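You operate a simulated robot arm through the tools that you are given. There is no shell and no other tool.

The job below is to be done with a simulated robot arm. You get a single attempt, and the scene is never put back.

Task
Demagnetise block 279, switch off again and shut the block in the beige box.

It is judged by the outcome, as a careful person would: the job done as asked, and still so three seconds after it is handed in. It fails if anything else is knocked over, pushed out of place, dropped, spilled or broken.

Robot
A 6-joint arm with a two-finger gripper, fixed in place. Base frame: the origin is at the foot of the arm, x ahead of it, y to its left, z up; the work surface is at about z = 80. Units: cm, degrees, N and s.
Its first joint turns from -166.0 to 166.0 degrees. Payload 3.43 kg.
The TCP is the grasp point between the finger pads, 2 cm short of the fingertips. In the tool frame z runs along the fingers and y along their closing line. Largest opening 19 cm; the body of the gripper starts 24.8 cm behind the TCP.
Orientation is that of the tool frame in the base frame, as a unit quaternion [w, x, y, z]. With the fingers straight down and closing along the base's y, the tool's x points along the base's -x, its y along +y and its z along -z.

Tools
- The arm moves only by the tool step_arm. Its argument "commands" is one flat list of numbers, 7 for each row, row after row: the gripper command, from -1 (fully open) to 1 (shut), values between in proportion, then the shift along the tool's x, y, z in cm, then the turn, a rotation vector about the tool's x, y, z in degrees. In form: [hand, x, y, z, rx, ry, rz, hand, x, y, z, rx, ry, rz, ...]. A call has 1 to 20 rows; each row shifts and turns the commanded pose from where the row before left it, along the tool's axes as they then stand. Rows are played at 5 a second. More than 5 cm and 8.6 degrees between two rows, or a gripper value outside its range, and nothing of the call is played. A pose out of reach is approached as far as the arm can. The call stops where the force on the tool passes 90 N (or 10 N more than at its start, if that is more) or the arm is blocked; 0.2 s more then pass. Each finger travels about 15.3 cm/s and halts on what it meets, pressing with about 33 N; the grip force reading is that of the motor and also rises with nothing between the fingers. The clock runs only during rows and for 0.2 s after the last one: add rows that do not move to give the fingers time. The reply holds the time, the measured pose of the TCP, the force on the tool along the base axes, the opening and the grip force, in the units named above and with some noise, with the torque about the TCP (base axes, N m) and any sound that the robot's microphone picked up.
- Cameras (640 x 400 px; columns grow to the right, rows downward): "scene" is fixed at [4.88, 50.2, 139.63]; the picture's right is [-0.92, -0.39, 0.00], its down [-0.13, 0.31, -0.94] and it looks along [0.37, -0.87, -0.33] (base axes); focal length 319 px, centre (320, 200). "wrist" rides on the gripper at [7, -0.8, -28.8] in the tool frame; the picture's right is [0.12, 0.99, 0.00], its down [-0.96, 0.12, -0.25] and it looks along [-0.25, 0.03, 0.97] (tool axes); focal length 261 px, centre (320, 200). There is no depth. A picture from a camera that has moved, and an enlarged one, comes with that camera's place and axes in the base frame and with its lens.
- snapshot(camera): a new picture of that camera. The clock stands still meanwhile.
- slide_trunk(by): slides the trunk up (or, below 0, down) by that many cm; the arm rides with it, the base frame stays. It gives what a move gives, with no picture.
- zoom(camera, box): a new picture of the part [left, top, right, bottom] of that camera's present view, enlarged. The clock stands still meanwhile.
- job_done(): hands the job in; it is judged then, once.

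Places have to be worked out from the pictures, the camera data and where the tool is seen. Open the gripper and draw the arm clear of the work before you hand the job in, unless the task says otherwise.

The tools are called as a command line: name --argument value ..., lists and objects as JSON in quotes. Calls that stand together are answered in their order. step_arm: Moves the arm, as the interface text tells. Its arguments: {"type":"object","properties":{"commands":{"type":"array"}},"required":["commands"]} The other tools are called the same way: slide_trunk (by) slides the trunk up or down; snapshot (camera) takes a picture; zoom (camera, box) takes an enlarged picture of a part of a camera's view; job_done () hands the job in.

At the start:

```text
clock: 0.0
tool_pos: [53.48, -44.5, 111.16]
tool_rot: [0.0, 0.0, 1.0, -0.001]
contact_force: [0.4, 0.9, -0.3]
moment: [0.0, 0.06, -0.02]
width: 19.0
grip_force: 0.0
trunk travel left (down, up): [-25.0, 19.0]
```

scene: 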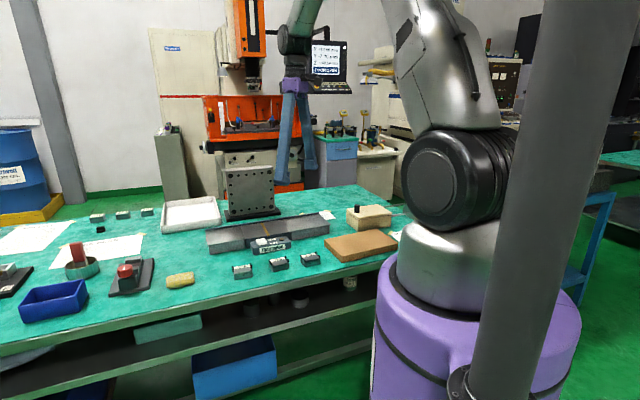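
wrist: 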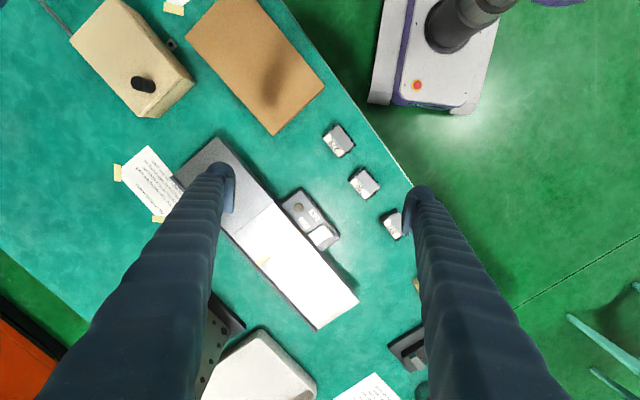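

I'll start by looking closely at the scene from both cameras to identify the blocks, the demagnetiser, its switch, the notices and the beige box.

zoom --camera "scene" --box '[200, 180, 420, 300]'

zoom --camera "scene" --box '[0, 190, 220, 330]'

zoom --camera "wrist" --box '[40, 0, 240, 220]'

zoom --camera "wrist" --box '[240, 100, 440, 260]'

```text
2.91 times, centred on (310, 240) of scene
camera zoom: at [4.88, 50.2, 139.63], right [-0.92, -0.39, 0.0], down [-0.13, 0.31, -0.94], along [0.37, -0.87, -0.33], focal length 929 px, centre (349, 84)
```

zoom: 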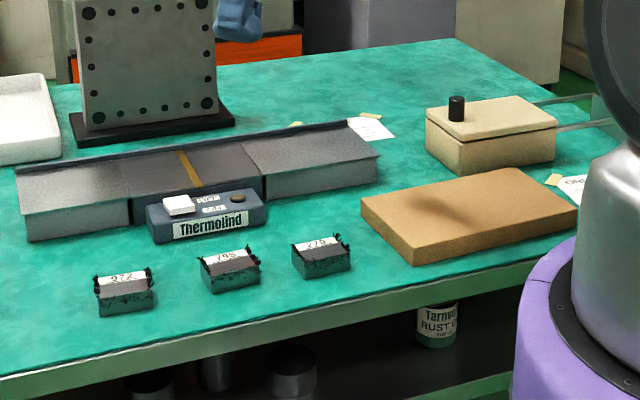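

```text
2.86 times, centred on (110, 260) of scene
camera zoom: at [4.88, 50.2, 139.63], right [-0.92, -0.39, 0.0], down [-0.13, 0.31, -0.94], along [0.37, -0.87, -0.33], focal length 912 px, centre (920, 29)
```

zoom: 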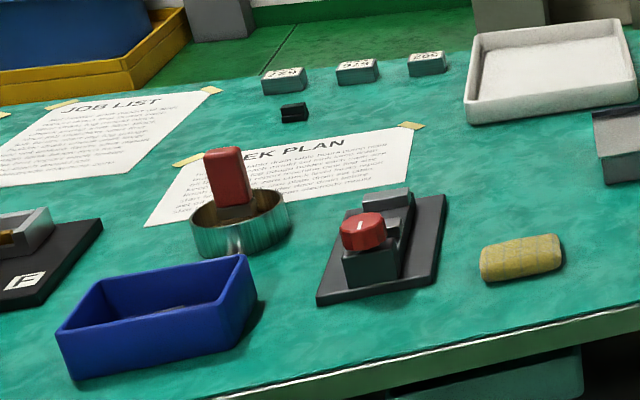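

```text
1.82 times, centred on (140, 110) of wrist
camera zoom: at [46.5, -45.56, 139.75], right [-0.12, 0.99, 0.0], down [0.96, 0.12, 0.25], along [0.25, 0.03, -0.97], focal length 474 px, centre (647, 364)
```

zoom: 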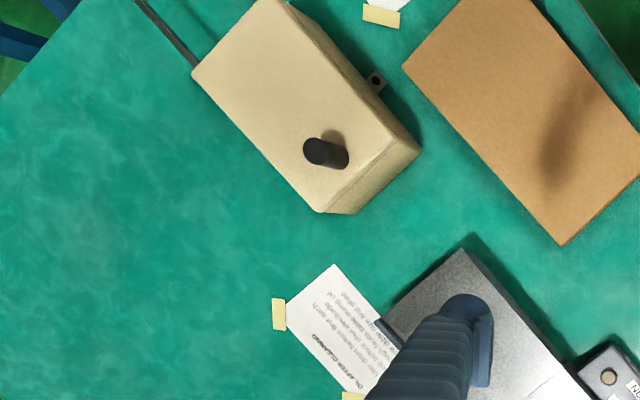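

```text
2.50 times, centred on (340, 180) of wrist
camera zoom: at [46.5, -45.56, 139.75], right [-0.12, 0.99, 0.0], down [0.96, 0.12, 0.25], along [0.25, 0.03, -0.97], focal length 652 px, centre (270, 250)
```

zoom: 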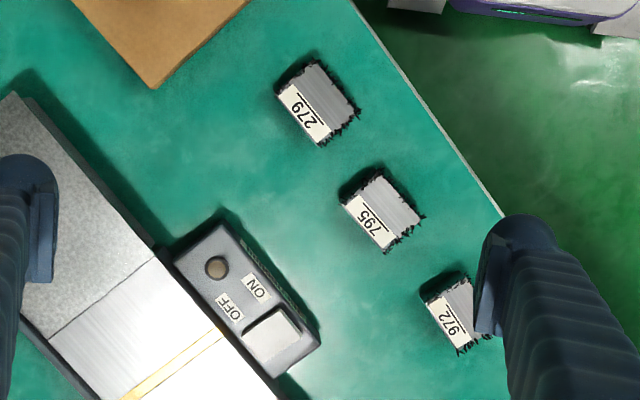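

The blocks with filings are 279, 795 and 972; the demagnetiser has an ON/OFF rocker. I'll zoom further to read the notices and the box.

zoom --camera "scene" --box '[325, 190, 425, 255]'

zoom --camera "scene" --box '[225, 225, 335, 290]'

zoom --camera "wrist" --box '[110, 130, 210, 230]'

zoom --camera "wrist" --box '[270, 170, 350, 260]'

zoom --camera "scene" --box '[70, 195, 170, 255]'

zoom --camera "scene" --box '[270, 20, 400, 110]'

```text
6.15 times, centred on (375, 222) of scene
camera zoom: at [4.88, 50.2, 139.63], right [-0.92, -0.39, 0.0], down [-0.13, 0.31, -0.94], along [0.37, -0.87, -0.33], focal length 1965 px, centre (-18, 62)
```

zoom: 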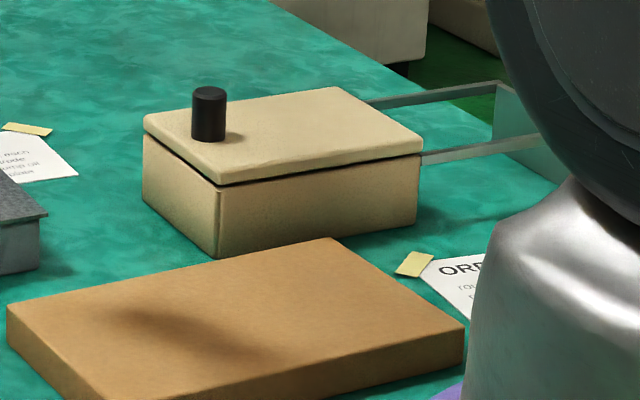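

```text
5.82 times, centred on (280, 258) of scene
camera zoom: at [4.88, 50.2, 139.63], right [-0.92, -0.39, 0.0], down [-0.13, 0.31, -0.94], along [0.37, -0.87, -0.33], focal length 1858 px, centre (553, -134)
```

zoom: 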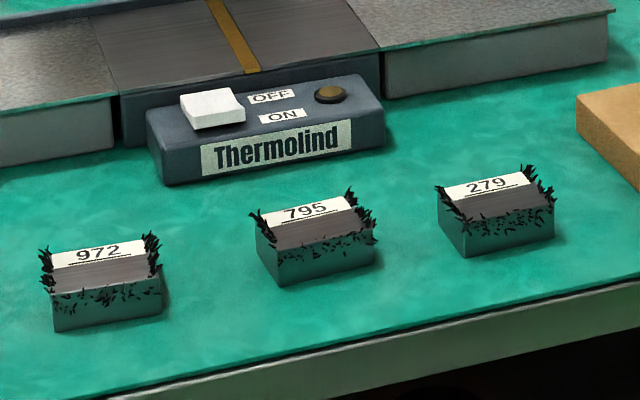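

```text
4.00 times, centred on (160, 180) of wrist
camera zoom: at [46.5, -45.56, 139.75], right [-0.12, 0.99, 0.0], down [0.96, 0.12, 0.25], along [0.25, 0.03, -0.97], focal length 1043 px, centre (960, 280)
```

zoom: 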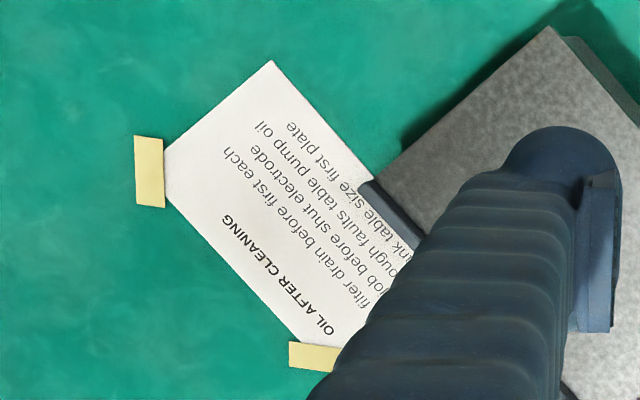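

```text
4.44 times, centred on (310, 215) of wrist
camera zoom: at [46.5, -45.56, 139.75], right [-0.12, 0.99, 0.0], down [0.96, 0.12, 0.25], along [0.25, 0.03, -0.97], focal length 1158 px, centre (364, 133)
```

zoom: 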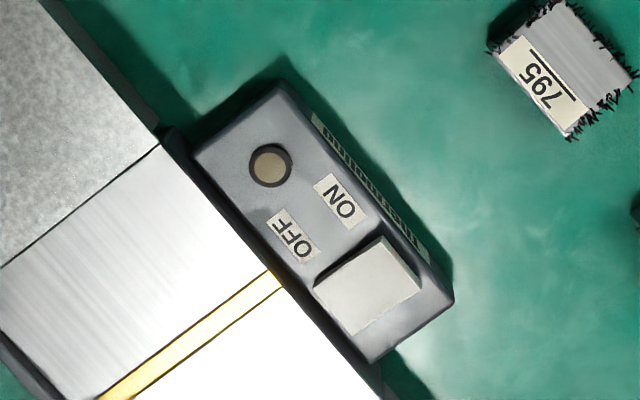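

```text
6.40 times, centred on (120, 225) of scene
camera zoom: at [4.88, 50.2, 139.63], right [-0.92, -0.39, 0.0], down [-0.13, 0.31, -0.94], along [0.37, -0.87, -0.33], focal length 2044 px, centre (1600, 40)
```

zoom: 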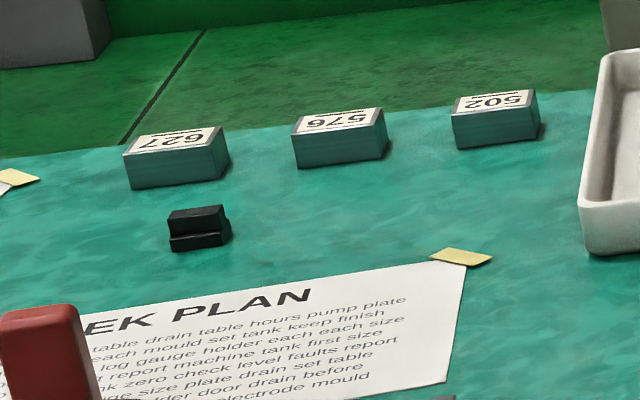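

```text
4.44 times, centred on (335, 65) of scene
camera zoom: at [4.88, 50.2, 139.63], right [-0.92, -0.39, 0.0], down [-0.13, 0.31, -0.94], along [0.37, -0.87, -0.33], focal length 1419 px, centre (253, 800)
```

zoom: 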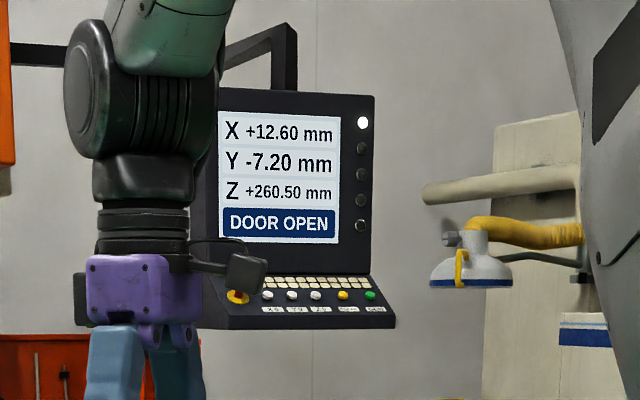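

The labels confirm that 279 is the filings-covered block nearest the beige box, and the rocker appears to be in OFF. I'll move the wrist camera over toward the beige box, staying high, to see how the lid works and read the small notices.

step_arm --commands '[-1, 1.2, -3.8, 0, 0, 0, 0, -1, 1.2, -3.8, 0, 0, 0, 0, -1, 1.2, -3.8, 0, 0, 0, 0, -1, 1.2, -3.8, 0, 0, 0, 0, -1, 1.2, -3.8, 0, 0, 0, 0, -1, 1.2, -3.8, 0, 0, 0, 0, -1, 0, 0, 0, 0, 0, 0]'

snapshot --camera "wrist"

snapshot --camera "scene"

```text
clock: 1.6
tool_pos: [46.34, -67.25, 110.95]
tool_rot: [0.0, -0.001, 1.0, -0.001]
contact_force: [-1.0, -0.5, 0.0]
moment: [0.13, -0.03, 0.02]
width: 19.01
grip_force: 0.0
trunk travel left (down, up): [-25.0, 19.0]
```

```text
taken
camera wrist: at [39.38, -68.24, 139.56], right [-0.12, 0.99, 0.0], down [0.96, 0.12, 0.25], along [0.25, 0.03, -0.97], focal length 261 px, centre (320, 200)
```

wrist: 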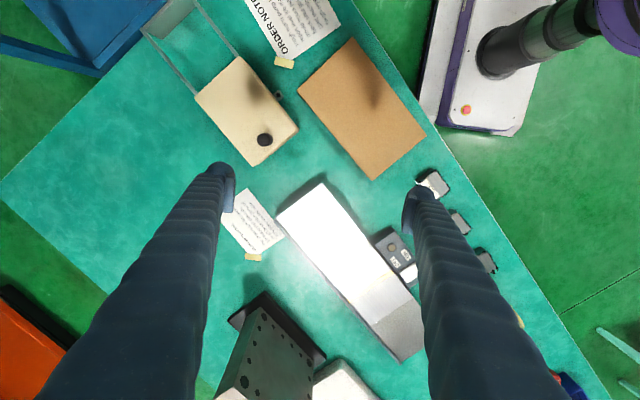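

```text
taken
```

scene: 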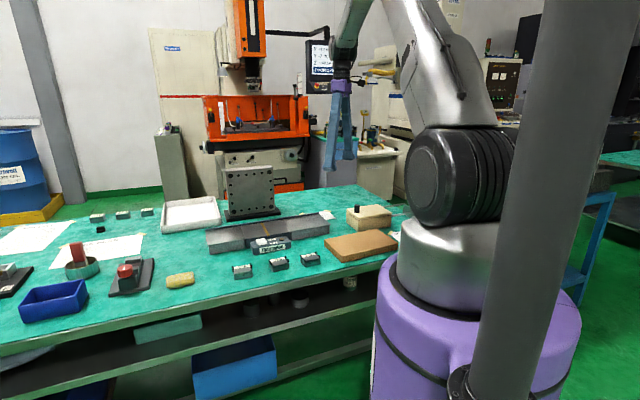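

zoom --camera "wrist" --box '[130, 0, 310, 180]'

zoom --camera "wrist" --box '[190, 50, 310, 170]'

zoom --camera "wrist" --box '[240, 0, 350, 70]'

zoom --camera "wrist" --box '[215, 170, 445, 370]'

```text
2.22 times, centred on (220, 90) of wrist
camera zoom: at [39.38, -68.24, 139.56], right [-0.12, 0.99, 0.0], down [0.96, 0.12, 0.25], along [0.25, 0.03, -0.97], focal length 579 px, centre (542, 444)
```

zoom: 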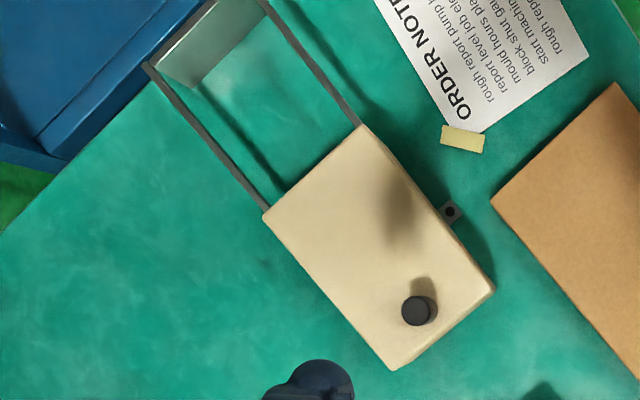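

```text
3.33 times, centred on (250, 110) of wrist
camera zoom: at [39.38, -68.24, 139.56], right [-0.12, 0.99, 0.0], down [0.96, 0.12, 0.25], along [0.25, 0.03, -0.97], focal length 869 px, centre (553, 500)
```

zoom: 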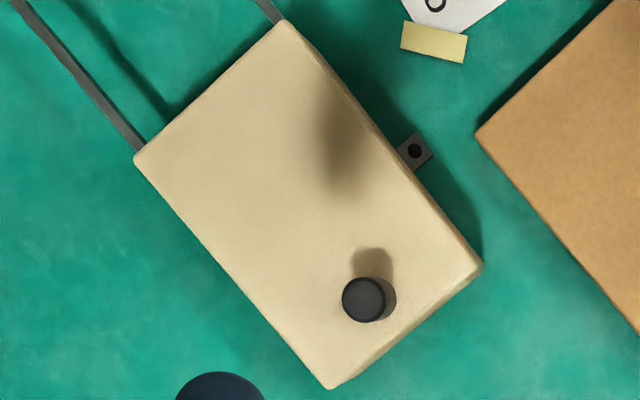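

```text
5.71 times, centred on (295, 35) of wrist
camera zoom: at [39.38, -68.24, 139.56], right [-0.12, 0.99, 0.0], down [0.96, 0.12, 0.25], along [0.25, 0.03, -0.97], focal length 1489 px, centre (463, 1143)
```

zoom: 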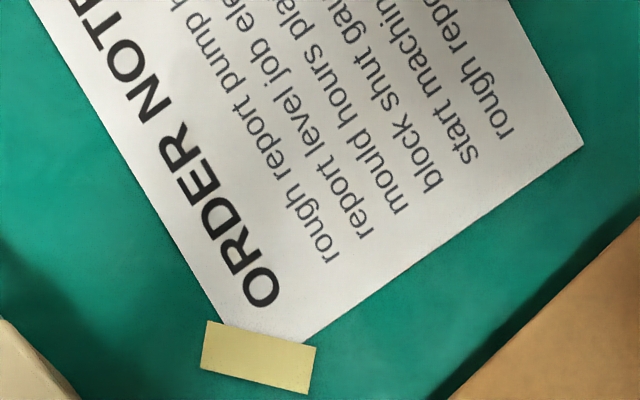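

```text
2.00 times, centred on (330, 270) of wrist
camera zoom: at [39.38, -68.24, 139.56], right [-0.12, 0.99, 0.0], down [0.96, 0.12, 0.25], along [0.25, 0.03, -0.97], focal length 521 px, centre (300, 60)
```

zoom: 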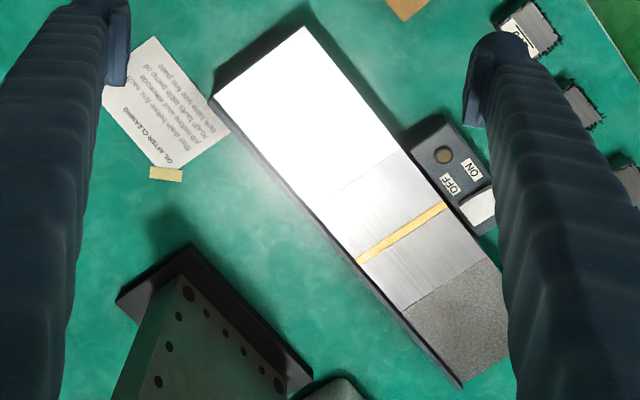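

The notices are only filler text; the box has a lid with a knob and two rails with an end stop, so it slides off along the rails. I'll move over the demagnetiser for a closer look at the plate, switch and blocks.

step_arm --commands '[-1, -3.4, 3.3, 0.75, 0, 0, 0, -1, -3.4, 3.3, 0.75, 0, 0, 0, -1, -3.4, 3.3, 0.75, 0, 0, 0, -1, -3.4, 3.3, 0.75, 0, 0, 0, -1, 0, 0, 0, 0, 0, 0]'

snapshot --camera "wrist"

zoom --camera "wrist" --box '[225, 120, 425, 320]'

zoom --camera "scene" --box '[245, 225, 305, 260]'

zoom --camera "scene" --box '[200, 200, 345, 290]'

```text
clock: 2.8
tool_pos: [60.28, -54.2, 108.19]
tool_rot: [0.0, -0.001, 1.0, 0.0]
contact_force: [0.7, 0.2, 0.1]
moment: [-0.09, 0.01, 0.01]
width: 18.99
grip_force: 0.0
trunk travel left (down, up): [-25.0, 19.0]
```

```text
taken
camera wrist: at [53.15, -55.04, 136.91], right [-0.12, 0.99, 0.0], down [0.96, 0.12, 0.25], along [0.25, 0.03, -0.97], focal length 261 px, centre (320, 200)
```

wrist: 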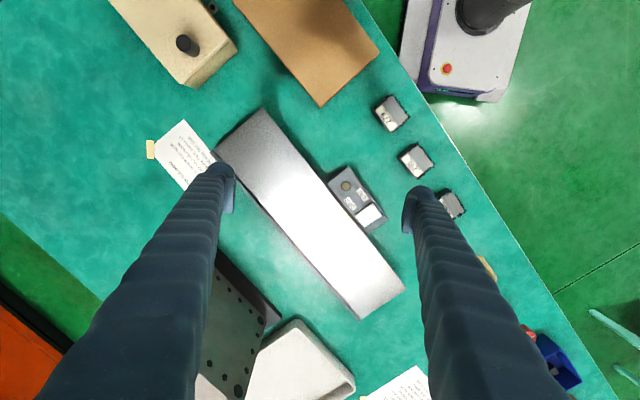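

```text
2.00 times, centred on (325, 220) of wrist
camera zoom: at [53.15, -55.04, 136.91], right [-0.12, 0.99, 0.0], down [0.96, 0.12, 0.25], along [0.25, 0.03, -0.97], focal length 521 px, centre (310, 160)
```

zoom: 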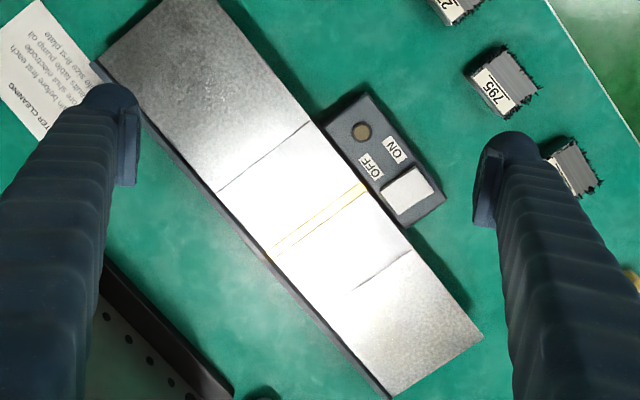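

```text
10.67 times, centred on (275, 242) of scene
camera zoom: at [4.88, 50.2, 139.63], right [-0.92, -0.39, 0.0], down [-0.13, 0.31, -0.94], along [0.37, -0.87, -0.33], focal length 3406 px, centre (800, -253)
```

zoom: 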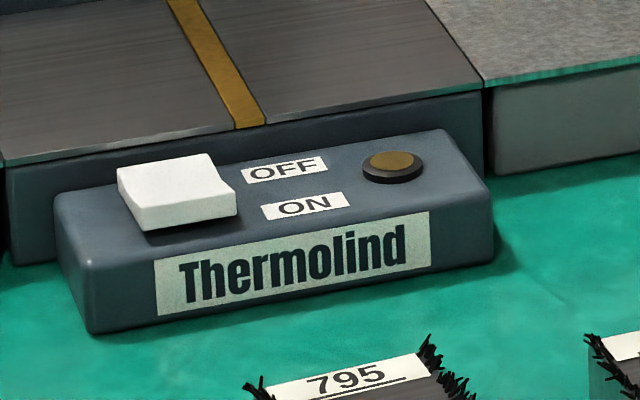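

```text
4.41 times, centred on (272, 245) of scene
camera zoom: at [4.88, 50.2, 139.63], right [-0.92, -0.39, 0.0], down [-0.13, 0.31, -0.94], along [0.37, -0.87, -0.33], focal length 1410 px, centre (530, 1)
```

zoom: 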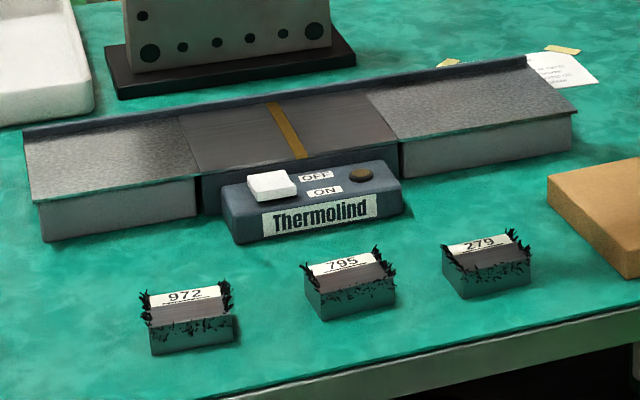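

The rocker is currently down on the OFF side (lamp dark) at about (69,-43,84.5), the plate top is at z≈84.5 with its axis at about 45°, and block 279 is centred near (47.6,-41.4). I'll open the box first: move above the knob (~42,-78.5) and turn the hand so the fingers close along the slide direction.

step_arm --commands '[-1, 2.61, -3.47, 0, 0, 0, 0, -1, 2.61, -3.47, 0, 0, 0, 0, -1, 2.61, -3.47, 0, 0, 0, 0, -1, 2.61, -3.47, 0, 0, 0, 0, -1, 2.61, -3.47, 0, 0, 0, 0, -1, 2.61, -3.47, 0, 0, 0, 0, -1, 2.61, -3.47, 0, 0, 0, 0, -1, 0, 0, 0, 0, 0, 7.55, -1, 0, 0, 0, 0, 0, 7.55, -1, 0, 0, 0, 0, 0, 7.55, -1, 0, 0, 0, 0, 0, 7.55, -1, 0, 0, 0, 0, 0, 7.55, -1, 0, 0, 0, 0, 0, 7.55, -1, 0, 0, 0, 0, 0, 0]'

snapshot --camera "wrist"

snapshot --camera "scene"

```text
clock: 5.8
tool_pos: [41.55, -78.48, 108.18]
tool_rot: [0.0, 0.385, 0.923, 0.0]
contact_force: [0.0, 0.4, 0.0]
moment: [0.02, -0.02, -0.02]
width: 19.01
grip_force: 0.1
trunk travel left (down, up): [-25.0, 19.0]
```

```text
taken
camera wrist: at [36.09, -74.18, 136.82], right [0.62, 0.78, 0.0], down [0.76, -0.6, 0.25], along [0.19, -0.15, -0.97], focal length 261 px, centre (320, 200)
```

wrist: 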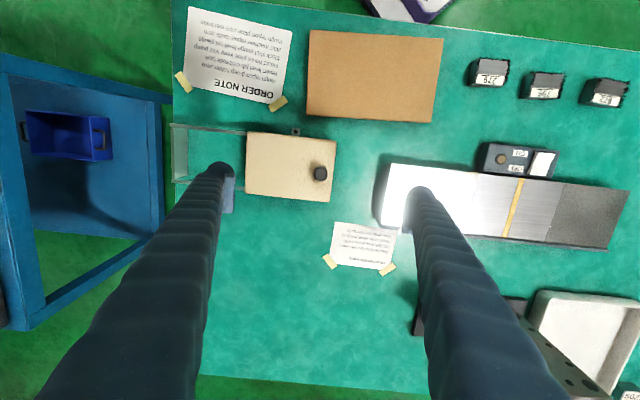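

```text
taken
```

scene: 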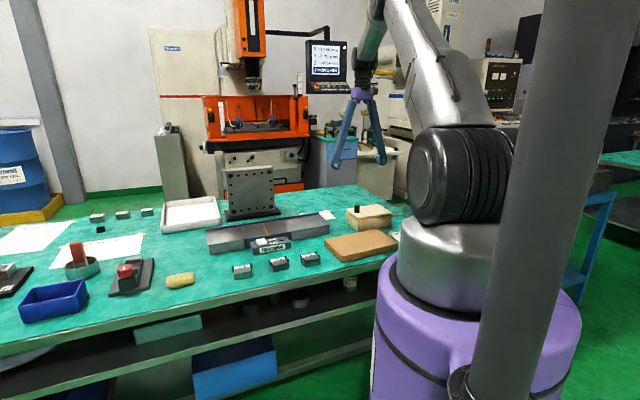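

The hand is aligned with the bench. I'll zoom on the box to refine the knob's location.

zoom --camera "wrist" --box '[230, 115, 350, 215]'

zoom --camera "wrist" --box '[440, 40, 640, 190]'

```text
4.00 times, centred on (290, 165) of wrist
camera zoom: at [36.09, -74.18, 136.82], right [0.62, 0.78, 0.0], down [0.76, -0.6, 0.25], along [0.19, -0.15, -0.97], focal length 1043 px, centre (440, 340)
```

zoom: 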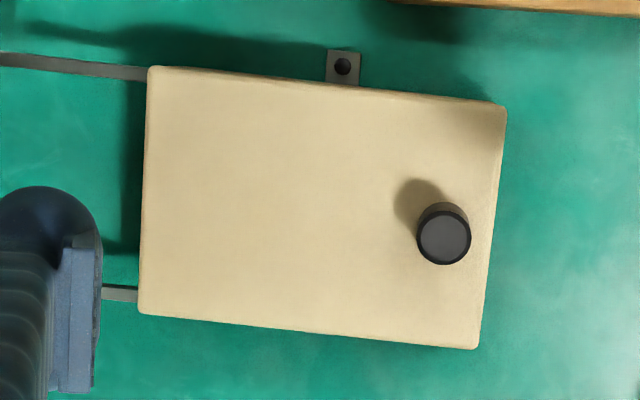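

```text
2.67 times, centred on (540, 115) of wrist
camera zoom: at [36.09, -74.18, 136.82], right [0.62, 0.78, 0.0], down [0.76, -0.6, 0.25], along [0.19, -0.15, -0.97], focal length 695 px, centre (-267, 427)
```

zoom: 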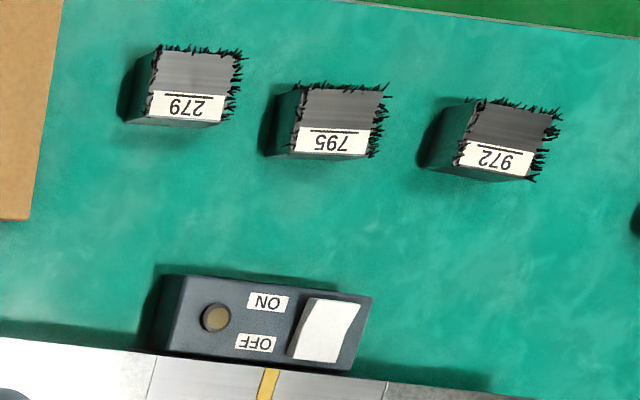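

The knob top is at about (41.6,-78.3), almost under the TCP. I'll narrow the fingers to about 7 cm and descend to z≈90, then check before closing.

step_arm --commands '[0.26, 0, 0, 3, 0, 0, 0, 0.26, 0, 0, 4, 0, 0, 0, 0.26, 0, 0, 4, 0, 0, 0, 0.26, 0, 0, 4, 0, 0, 0, 0.26, 0, 0, 3, 0, 0, 0, 0.26, 0, 0, 0, 0, 0, 0]'

zoom --camera "scene" --box '[325, 170, 425, 240]'

snapshot --camera "wrist"

```text
clock: 7.2
tool_pos: [41.79, -78.51, 90.19]
tool_rot: [0.0, 0.385, 0.923, 0.0]
contact_force: [-0.4, -0.3, 0.2]
moment: [0.01, 0.0, 0.01]
width: 7.04
grip_force: 0.0
trunk travel left (down, up): [-25.0, 19.0]
```

```text
5.71 times, centred on (375, 205) of scene
camera zoom: at [4.88, 50.2, 139.63], right [-0.92, -0.39, 0.0], down [-0.13, 0.31, -0.94], along [0.37, -0.87, -0.33], focal length 1825 px, centre (6, 171)
```

zoom: 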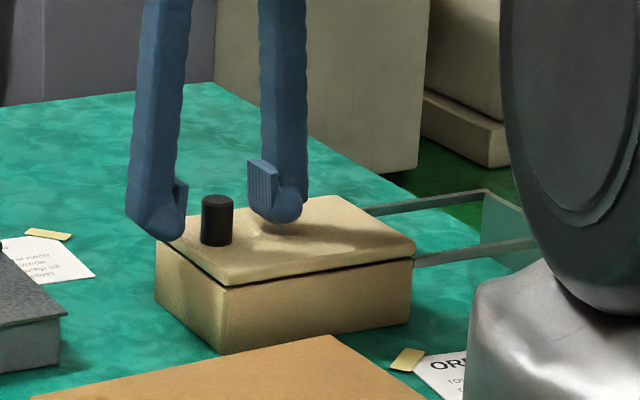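

```text
taken
camera wrist: at [36.29, -74.17, 118.7], right [0.62, 0.78, 0.0], down [0.76, -0.6, 0.25], along [0.19, -0.15, -0.97], focal length 261 px, centre (320, 200)
```

wrist: 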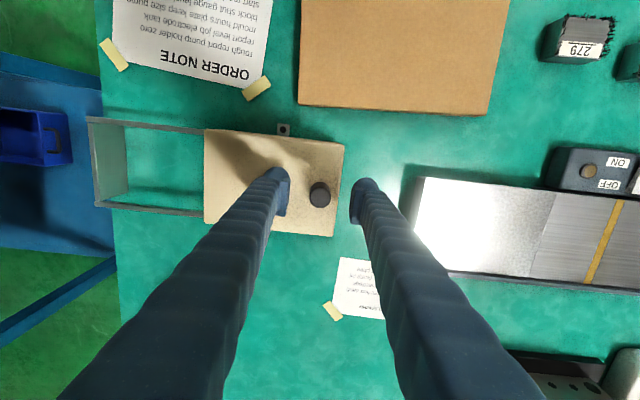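

The fingers straddle the knob properly. I'll lower by 0.8 cm and close on it.

step_arm --commands '[0.26, 0, 0, 0.8, 0, 0, 0, 0.26, 0, 0, 0, 0, 0, 0, 0.6, 0, 0, 0, 0, 0, 0, 1, 0, 0, 0, 0, 0, 0, 1, 0, 0, 0, 0, 0, 0, 1, 0, 0, 0, 0, 0, 0]'

```text
clock: 8.6
tool_pos: [41.77, -78.48, 89.15]
tool_rot: [0.0, 0.385, 0.923, 0.0]
contact_force: [0.9, -1.4, -3.0]
moment: [-0.07, -0.09, 0.0]
width: 2.37
grip_force: 44.7
trunk travel left (down, up): [-25.0, 19.0]
```

The knob is gripped (2.37 cm wide). I'll try sliding it gently 1 cm toward the rails (tool −y) and watch the force.

step_arm --commands '[1, 0, -0.4, 0, 0, 0, 0, 1, 0, -0.4, 0, 0, 0, 0, 1, 0, -0.4, 0, 0, 0, 0]'

zoom --camera "scene" --box '[325, 170, 425, 240]'

```text
clock: 9.4
tool_pos: [40.84, -79.41, 89.22]
tool_rot: [0.0, 0.385, 0.923, 0.001]
contact_force: [5.5, -5.1, -15.9]
moment: [-0.06, -0.16, -0.03]
width: 2.36
grip_force: 44.7
trunk travel left (down, up): [-25.0, 19.0]
```

```text
5.71 times, centred on (375, 205) of scene
camera zoom: at [4.88, 50.2, 139.63], right [-0.92, -0.39, 0.0], down [-0.13, 0.31, -0.94], along [0.37, -0.87, -0.33], focal length 1825 px, centre (6, 171)
```

zoom: 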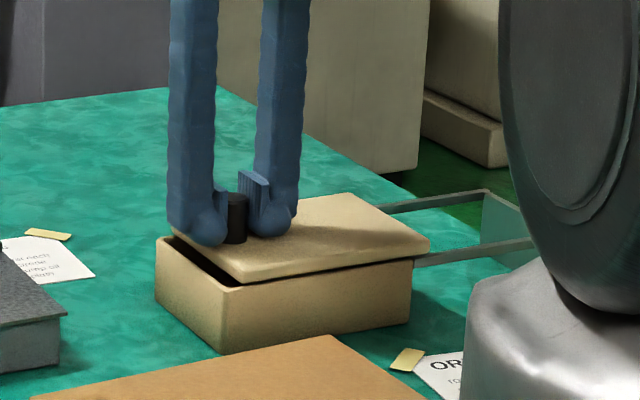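

The lid slides freely as expected. There is a little side/down force, so I'll correct slightly (down 0.1, a touch toward −tool x) and keep sliding in stages.

step_arm --commands '[1, -0.05, -0.6, 0.06, 0, 0, 0, 1, -0.03, -0.8, 0.02, 0, 0, 0, 1, -0.02, -0.8, 0, 0, 0, 0, 1, -0.02, -0.8, 0, 0, 0, 0, 1, 0, 0, 0, 0, 0, 0]'

```text
clock: 10.6
tool_pos: [38.79, -81.63, 89.25]
tool_rot: [0.0, 0.385, 0.923, 0.0]
contact_force: [1.0, -2.2, -5.9]
moment: [0.03, 0.07, -0.02]
width: 2.33
grip_force: 45.0
trunk travel left (down, up): [-25.0, 19.0]
```

Forces are low. I continue another ~8 cm.

step_arm --commands '[1, -0.02, -0.9, 0.01, 0, 0, 0, 1, -0.02, -0.9, 0.01, 0, 0, 0, 1, -0.02, -0.9, 0, 0, 0, 0, 1, -0.02, -0.9, 0, 0, 0, 0, 1, -0.02, -0.9, 0, 0, 0, 0, 1, -0.02, -0.9, 0, 0, 0, 0, 1, -0.02, -0.9, 0, 0, 0, 0, 1, -0.02, -0.9, 0, 0, 0, 0, 1, 0, 0, 0, 0, 0, 0]'

snapshot --camera "wrist"

zoom --camera "scene" --box '[325, 170, 425, 240]'

```text
clock: 12.6
tool_pos: [33.62, -86.66, 89.3]
tool_rot: [0.0, 0.386, 0.923, 0.0]
contact_force: [-6.6, 5.1, -0.8]
moment: [0.05, 0.13, 0.02]
width: 2.34
grip_force: 45.0
trunk travel left (down, up): [-25.0, 19.0]
```

```text
taken
camera wrist: at [28.05, -82.4, 117.87], right [0.62, 0.78, 0.0], down [0.76, -0.6, 0.25], along [0.19, -0.15, -0.97], focal length 261 px, centre (320, 200)
```

wrist: 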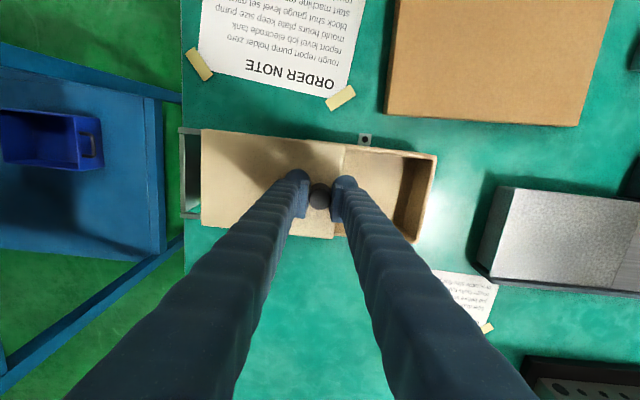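

```text
5.71 times, centred on (375, 205) of scene
camera zoom: at [4.88, 50.2, 139.63], right [-0.92, -0.39, 0.0], down [-0.13, 0.31, -0.94], along [0.37, -0.87, -0.33], focal length 1825 px, centre (6, 171)
```

zoom: 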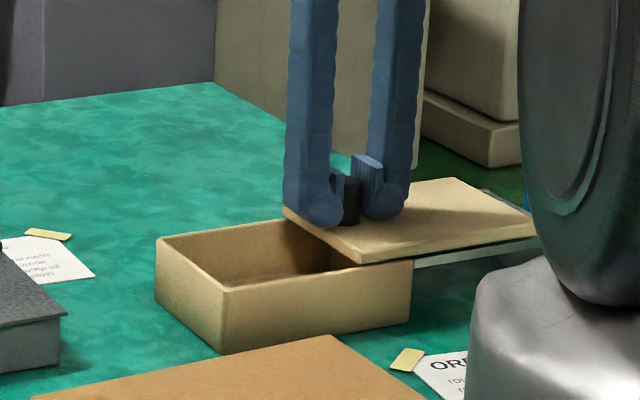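

The lid has moved 11.5 cm; about 2 cm remains to the end stop. I'll correct the side load and slide about 1.6 cm more.

step_arm --commands '[1, 0.08, -0.4, 0, 0, 0, 0, 1, 0.02, -0.4, 0, 0, 0, 0, 1, 0, -0.4, 0, 0, 0, 0, 1, 0, -0.4, 0, 0, 0, 0, 1, 0, 0, 0, 0, 0, 0]'

zoom --camera "wrist" --box '[170, 110, 450, 260]'

```text
clock: 13.8
tool_pos: [32.51, -87.87, 89.31]
tool_rot: [0.0, 0.385, 0.923, 0.001]
contact_force: [-3.4, 4.8, -5.8]
moment: [0.26, 0.22, 0.03]
width: 2.39
grip_force: 45.3
trunk travel left (down, up): [-25.0, 19.0]
```

```text
2.29 times, centred on (310, 185) of wrist
camera zoom: at [26.96, -83.51, 117.88], right [0.62, 0.78, 0.0], down [0.76, -0.6, 0.25], along [0.19, -0.15, -0.97], focal length 596 px, centre (343, 234)
```

zoom: 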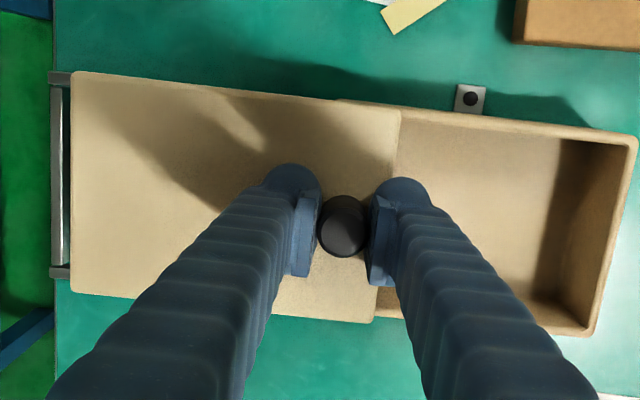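

The lid is nearly at the end stop and the box is empty and open about 13 cm. I'll release, rise, and look into the box.

step_arm --commands '[0.6, 0, 0, 0, 0, 0, 0, 0.3, 0, 0, 0, 0, 0, 0, 0.3, 0, 0, 0, 0, 0, 0, 0.3, 0, 0, -3, 0, 0, 0, 0.3, 0, 0, -4, 0, 0, 0, 0, 0, 0, -4, 0, 0, 0, -0.5, 0, 0, -4, 0, 0, 0, -1, 0, 0, -4, 0, 0, 0, -1, 0, 2, 0, 0, 0, 0, -1, 0, 0, 0, 0, 0, 0]'

snapshot --camera "wrist"

zoom --camera "scene" --box '[325, 170, 425, 240]'

```text
clock: 16.0
tool_pos: [33.89, -86.39, 108.33]
tool_rot: [0.001, 0.385, 0.923, -0.001]
contact_force: [0.8, 0.8, 0.3]
moment: [-0.04, 0.02, -0.02]
width: 18.98
grip_force: 0.0
trunk travel left (down, up): [-25.0, 19.0]
```

```text
taken
camera wrist: at [28.37, -82.11, 136.96], right [0.62, 0.78, 0.0], down [0.76, -0.6, 0.25], along [0.19, -0.15, -0.97], focal length 261 px, centre (320, 200)
```

wrist: 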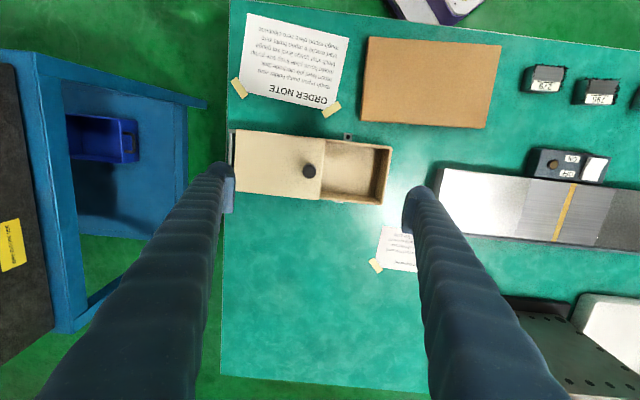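

```text
5.71 times, centred on (375, 205) of scene
camera zoom: at [4.88, 50.2, 139.63], right [-0.92, -0.39, 0.0], down [-0.13, 0.31, -0.94], along [0.37, -0.87, -0.33], focal length 1825 px, centre (6, 171)
```

zoom: 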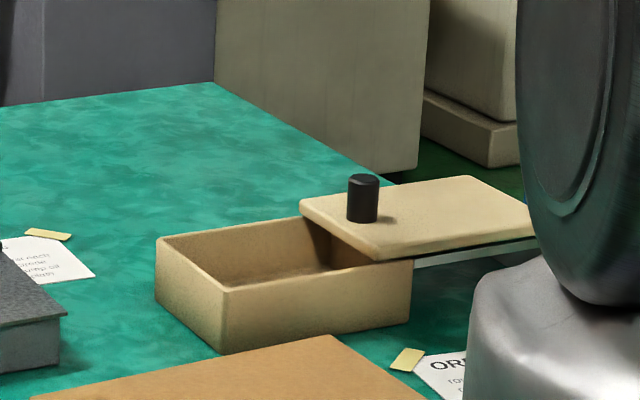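

zoom --camera "wrist" --box '[225, 115, 405, 225]'

```text
3.56 times, centred on (315, 170) of wrist
camera zoom: at [28.37, -82.11, 136.96], right [0.62, 0.78, 0.0], down [0.76, -0.6, 0.25], along [0.19, -0.15, -0.97], focal length 927 px, centre (338, 307)
```

zoom: 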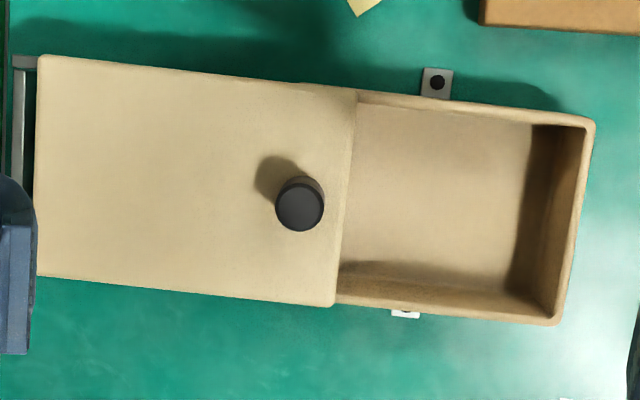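

The box is open (screwed to the bench by lugs, empty), with its clear opening centred near (38.3,-81.6). Now I'll travel high to above the rocker, closing the fingers.

step_arm --commands '[-1, 0.73, 4.59, 0, 0, 0, 0, -1, 0.73, 4.59, 0, 0, 0, 0, -1, 0.73, 4.59, 0, 0, 0, 0, -1, 0.73, 4.59, 0, 0, 0, 0, -1, 0.73, 4.59, 0, 0, 0, 0, -1, 0.73, 4.59, 0, 0, 0, 0, -1, 0.73, 4.59, 0, 0, 0, 0, -1, 0.73, 4.59, 0, 0, 0, 0, -1, 0.73, 4.59, 0, 0, 0, 0, -1, 0.73, 4.59, 0, 0, 0, 0, -1, 0.73, 4.59, 0, 0, 0, 0, -1, 0.73, 4.59, 0, 0, 0, 0, -1, 0, 0, 0, 0, 0, 0]'

step_arm --commands '[-1, 0, 0, 0, 0, 0, -8.245, -1, 0, 0, 0, 0, 0, -8.245, -1, 0, 0, 0, 0, 0, -8.245, -1, 0, 0, 0, 0, 0, -8.245, -1, 0, 0, 0, 0, 0, -8.245, -1, 0, 0, 0, 0, 0, -8.245, -1, 0, 0, 0, 0, 0, -8.245, -1, 0, 0, 0, 0, 0, -8.245, -1, 0, 0, 0, 0, 0, -8.245, -1, 0, 0, 0, 0, 0, -8.245, -1, 0, 0, 0, 0, 0, -8.245, -1, 0, 0, 0, 0, 0, 0]'

snapshot --camera "wrist"

snapshot --camera "scene"

```text
clock: 18.8
tool_pos: [66.99, -41.05, 108.4]
tool_rot: [0.0, 0.385, 0.923, 0.0]
contact_force: [-0.2, 0.0, 0.9]
moment: [-0.11, 0.02, 0.01]
width: 19.02
grip_force: 0.1
trunk travel left (down, up): [-25.0, 19.0]
```

```text
clock: 21.4
tool_pos: [66.98, -41.39, 108.25]
tool_rot: [0.0, -0.386, 0.922, 0.0]
contact_force: [-0.8, -0.5, 0.3]
moment: [0.0, -0.02, 0.01]
width: 19.0
grip_force: 0.0
trunk travel left (down, up): [-25.0, 19.0]
```

```text
taken
camera wrist: at [62.65, -47.13, 136.85], right [-0.79, 0.61, 0.0], down [0.59, 0.77, 0.25], along [0.15, 0.2, -0.97], focal length 261 px, centre (320, 200)
```

wrist: 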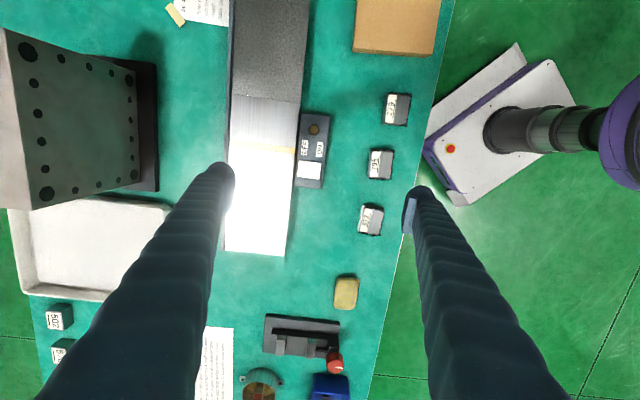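

```text
taken
```

scene: 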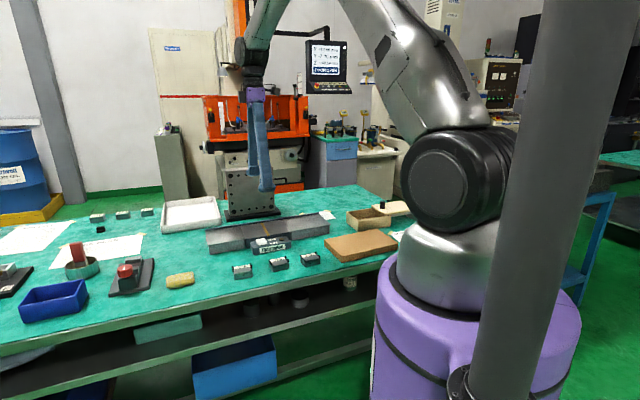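

Now I'll zoom in on the switch box and blocks from here to refine positions.

zoom --camera "wrist" --box '[280, 100, 340, 200]'

zoom --camera "wrist" --box '[340, 70, 440, 250]'

zoom --camera "wrist" --box '[200, 0, 340, 270]'

```text
4.00 times, centred on (310, 150) of wrist
camera zoom: at [62.65, -47.13, 136.85], right [-0.79, 0.61, 0.0], down [0.59, 0.77, 0.25], along [0.15, 0.2, -0.97], focal length 1043 px, centre (360, 400)
```

zoom: 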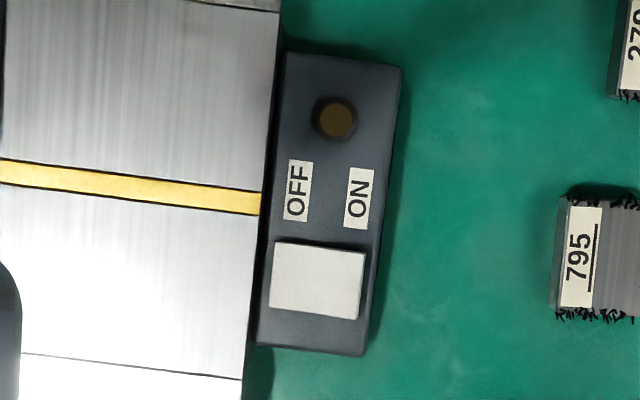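

```text
2.22 times, centred on (390, 160) of wrist
camera zoom: at [62.65, -47.13, 136.85], right [-0.79, 0.61, 0.0], down [0.59, 0.77, 0.25], along [0.15, 0.2, -0.97], focal length 579 px, centre (164, 289)
```

zoom: 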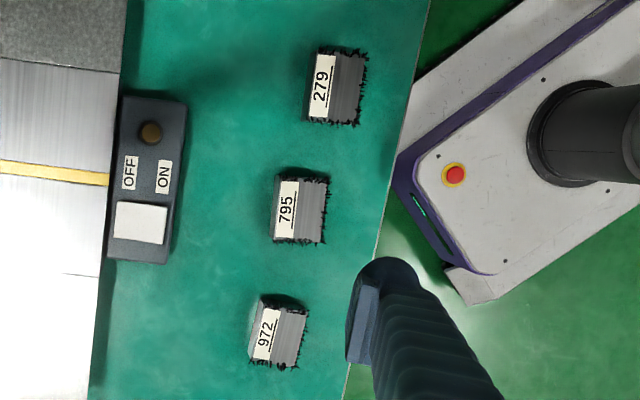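

```text
1.48 times, centred on (270, 135) of wrist
camera zoom: at [62.65, -47.13, 136.85], right [-0.79, 0.61, 0.0], down [0.59, 0.77, 0.25], along [0.15, 0.2, -0.97], focal length 386 px, centre (394, 296)
```

zoom: 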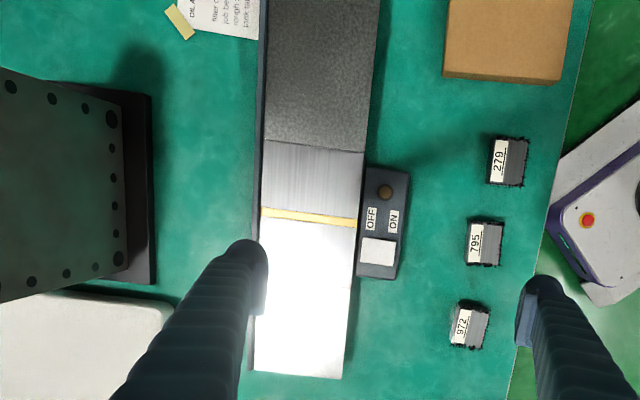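

Rocker ON edge is at about (67.0,-41.1) and its centre at (68.6,-42.6). I'll close the fingers up here, then descend to just above the ON edge.

step_arm --commands '[1, -0.25, 0.22, 0, 0, 0, 0, 1, 0, 0, 0, 0, 0, 0, 1, 0, 0, 0, 0, 0, 0, 1, 0, 0, 0, 0, 0, 0, 1, 0, 0, 4.5, 0, 0, 0, 1, 0, 0, 4.5, 0, 0, 0, 1, 0, 0, 4.5, 0, 0, 0, 1, 0, 0, 4.5, 0, 0, 0, 1, 0, 0, 2.2, 0, 0, 0, 1, 0, 0, 0, 0, 0, 0]'

zoom --camera "scene" --box '[235, 210, 315, 260]'

snapshot --camera "wrist"

```text
clock: 23.6
tool_pos: [67.1, -41.06, 87.93]
tool_rot: [0.0, -0.385, 0.923, 0.0]
contact_force: [0.5, -1.2, -0.4]
moment: [0.01, -0.01, 0.0]
width: 0.0
grip_force: 33.5
trunk travel left (down, up): [-25.0, 19.0]
```

```text
8.00 times, centred on (275, 235) of scene
camera zoom: at [4.88, 50.2, 139.63], right [-0.92, -0.39, 0.0], down [-0.13, 0.31, -0.94], along [0.37, -0.87, -0.33], focal length 2555 px, centre (680, -80)
```

zoom: 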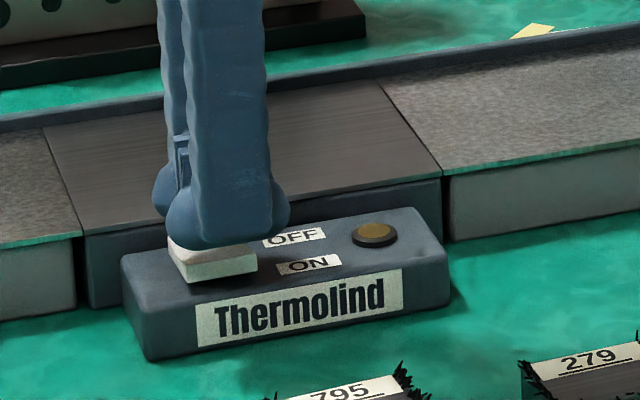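

```text
taken
camera wrist: at [62.7, -46.74, 116.63], right [-0.79, 0.61, 0.0], down [0.59, 0.77, 0.25], along [0.15, 0.2, -0.97], focal length 261 px, centre (320, 200)
```

wrist: 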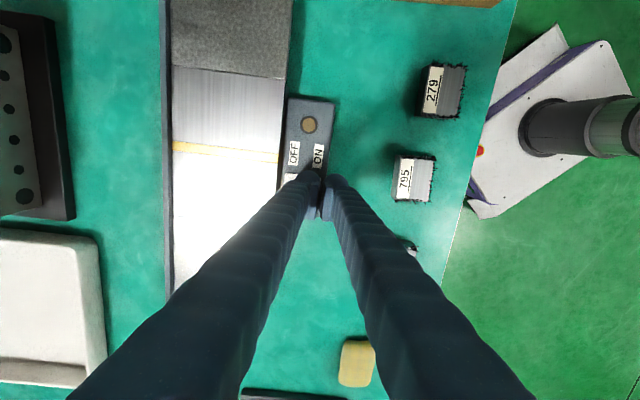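

The closed tips sit right above the ON half. I'll press down in small steps and watch force, sound and lamp.

step_arm --commands '[1, 0, 0, 0.3, 0, 0, 0, 1, 0, 0, 0.3, 0, 0, 0, 1, 0, 0, 0.3, 0, 0, 0, 1, 0, 0, 0.3, 0, 0, 0, 1, 0, 0, 0.2, 0, 0, 0]'

zoom --camera "scene" --box '[235, 210, 315, 260]'

```text
clock: 24.8
tool_pos: [66.98, -41.14, 86.68]
tool_rot: [0.0, -0.385, 0.923, 0.001]
contact_force: [-0.3, -0.4, 0.8]
moment: [-0.01, 0.01, 0.0]
width: 0.0
grip_force: 33.1
trunk travel left (down, up): [-25.0, 19.0]
```

```text
8.00 times, centred on (275, 235) of scene
camera zoom: at [4.88, 50.2, 139.63], right [-0.92, -0.39, 0.0], down [-0.13, 0.31, -0.94], along [0.37, -0.87, -0.33], focal length 2555 px, centre (680, -80)
```

zoom: 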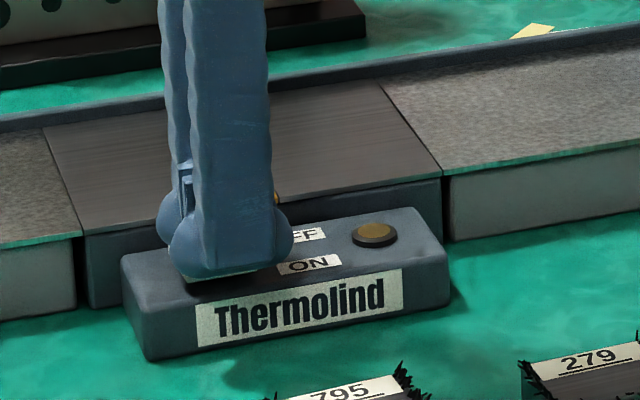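

No real contact yet (0.8 N). I continue pressing in 0.2 cm steps.

step_arm --commands '[1, 0, 0, 0.2, 0, 0, 0, 1, 0, 0, 0.2, 0, 0, 0, 1, 0, 0, 0.1, 0, 0, 0]'

zoom --camera "scene" --box '[235, 210, 315, 260]'

```text
clock: 25.6
tool_pos: [66.89, -41.13, 86.07]
tool_rot: [0.0, -0.385, 0.923, 0.0]
contact_force: [0.0, 0.0, 0.4]
moment: [-0.02, 0.02, -0.02]
width: 0.0
grip_force: 33.0
trunk travel left (down, up): [-25.0, 19.0]
```

```text
8.00 times, centred on (275, 235) of scene
camera zoom: at [4.88, 50.2, 139.63], right [-0.92, -0.39, 0.0], down [-0.13, 0.31, -0.94], along [0.37, -0.87, -0.33], focal length 2555 px, centre (680, -80)
```

zoom: 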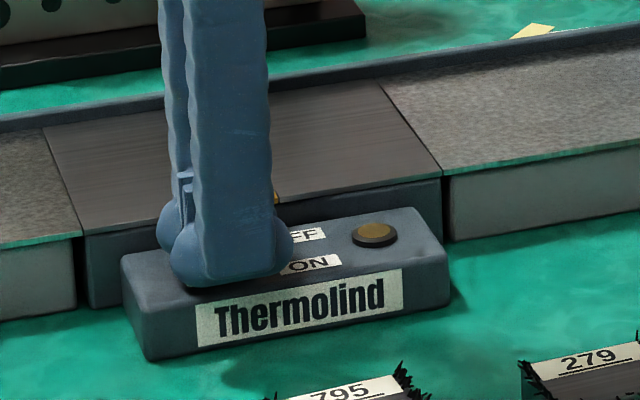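

Still no contact; the rocker sits lower than estimated. I keep lowering slowly.

step_arm --commands '[1, 0, 0, 0.2, 0, 0, 0, 1, 0, 0, 0.2, 0, 0, 0]'

```text
clock: 26.2
tool_pos: [66.95, -41.05, 85.96]
tool_rot: [0.001, -0.386, 0.923, -0.001]
contact_force: [-3.4, 4.6, 19.0]
moment: [-0.08, -0.1, -0.04]
width: 0.0
grip_force: 33.3
trunk travel left (down, up): [-25.0, 19.0]
heard: click
```

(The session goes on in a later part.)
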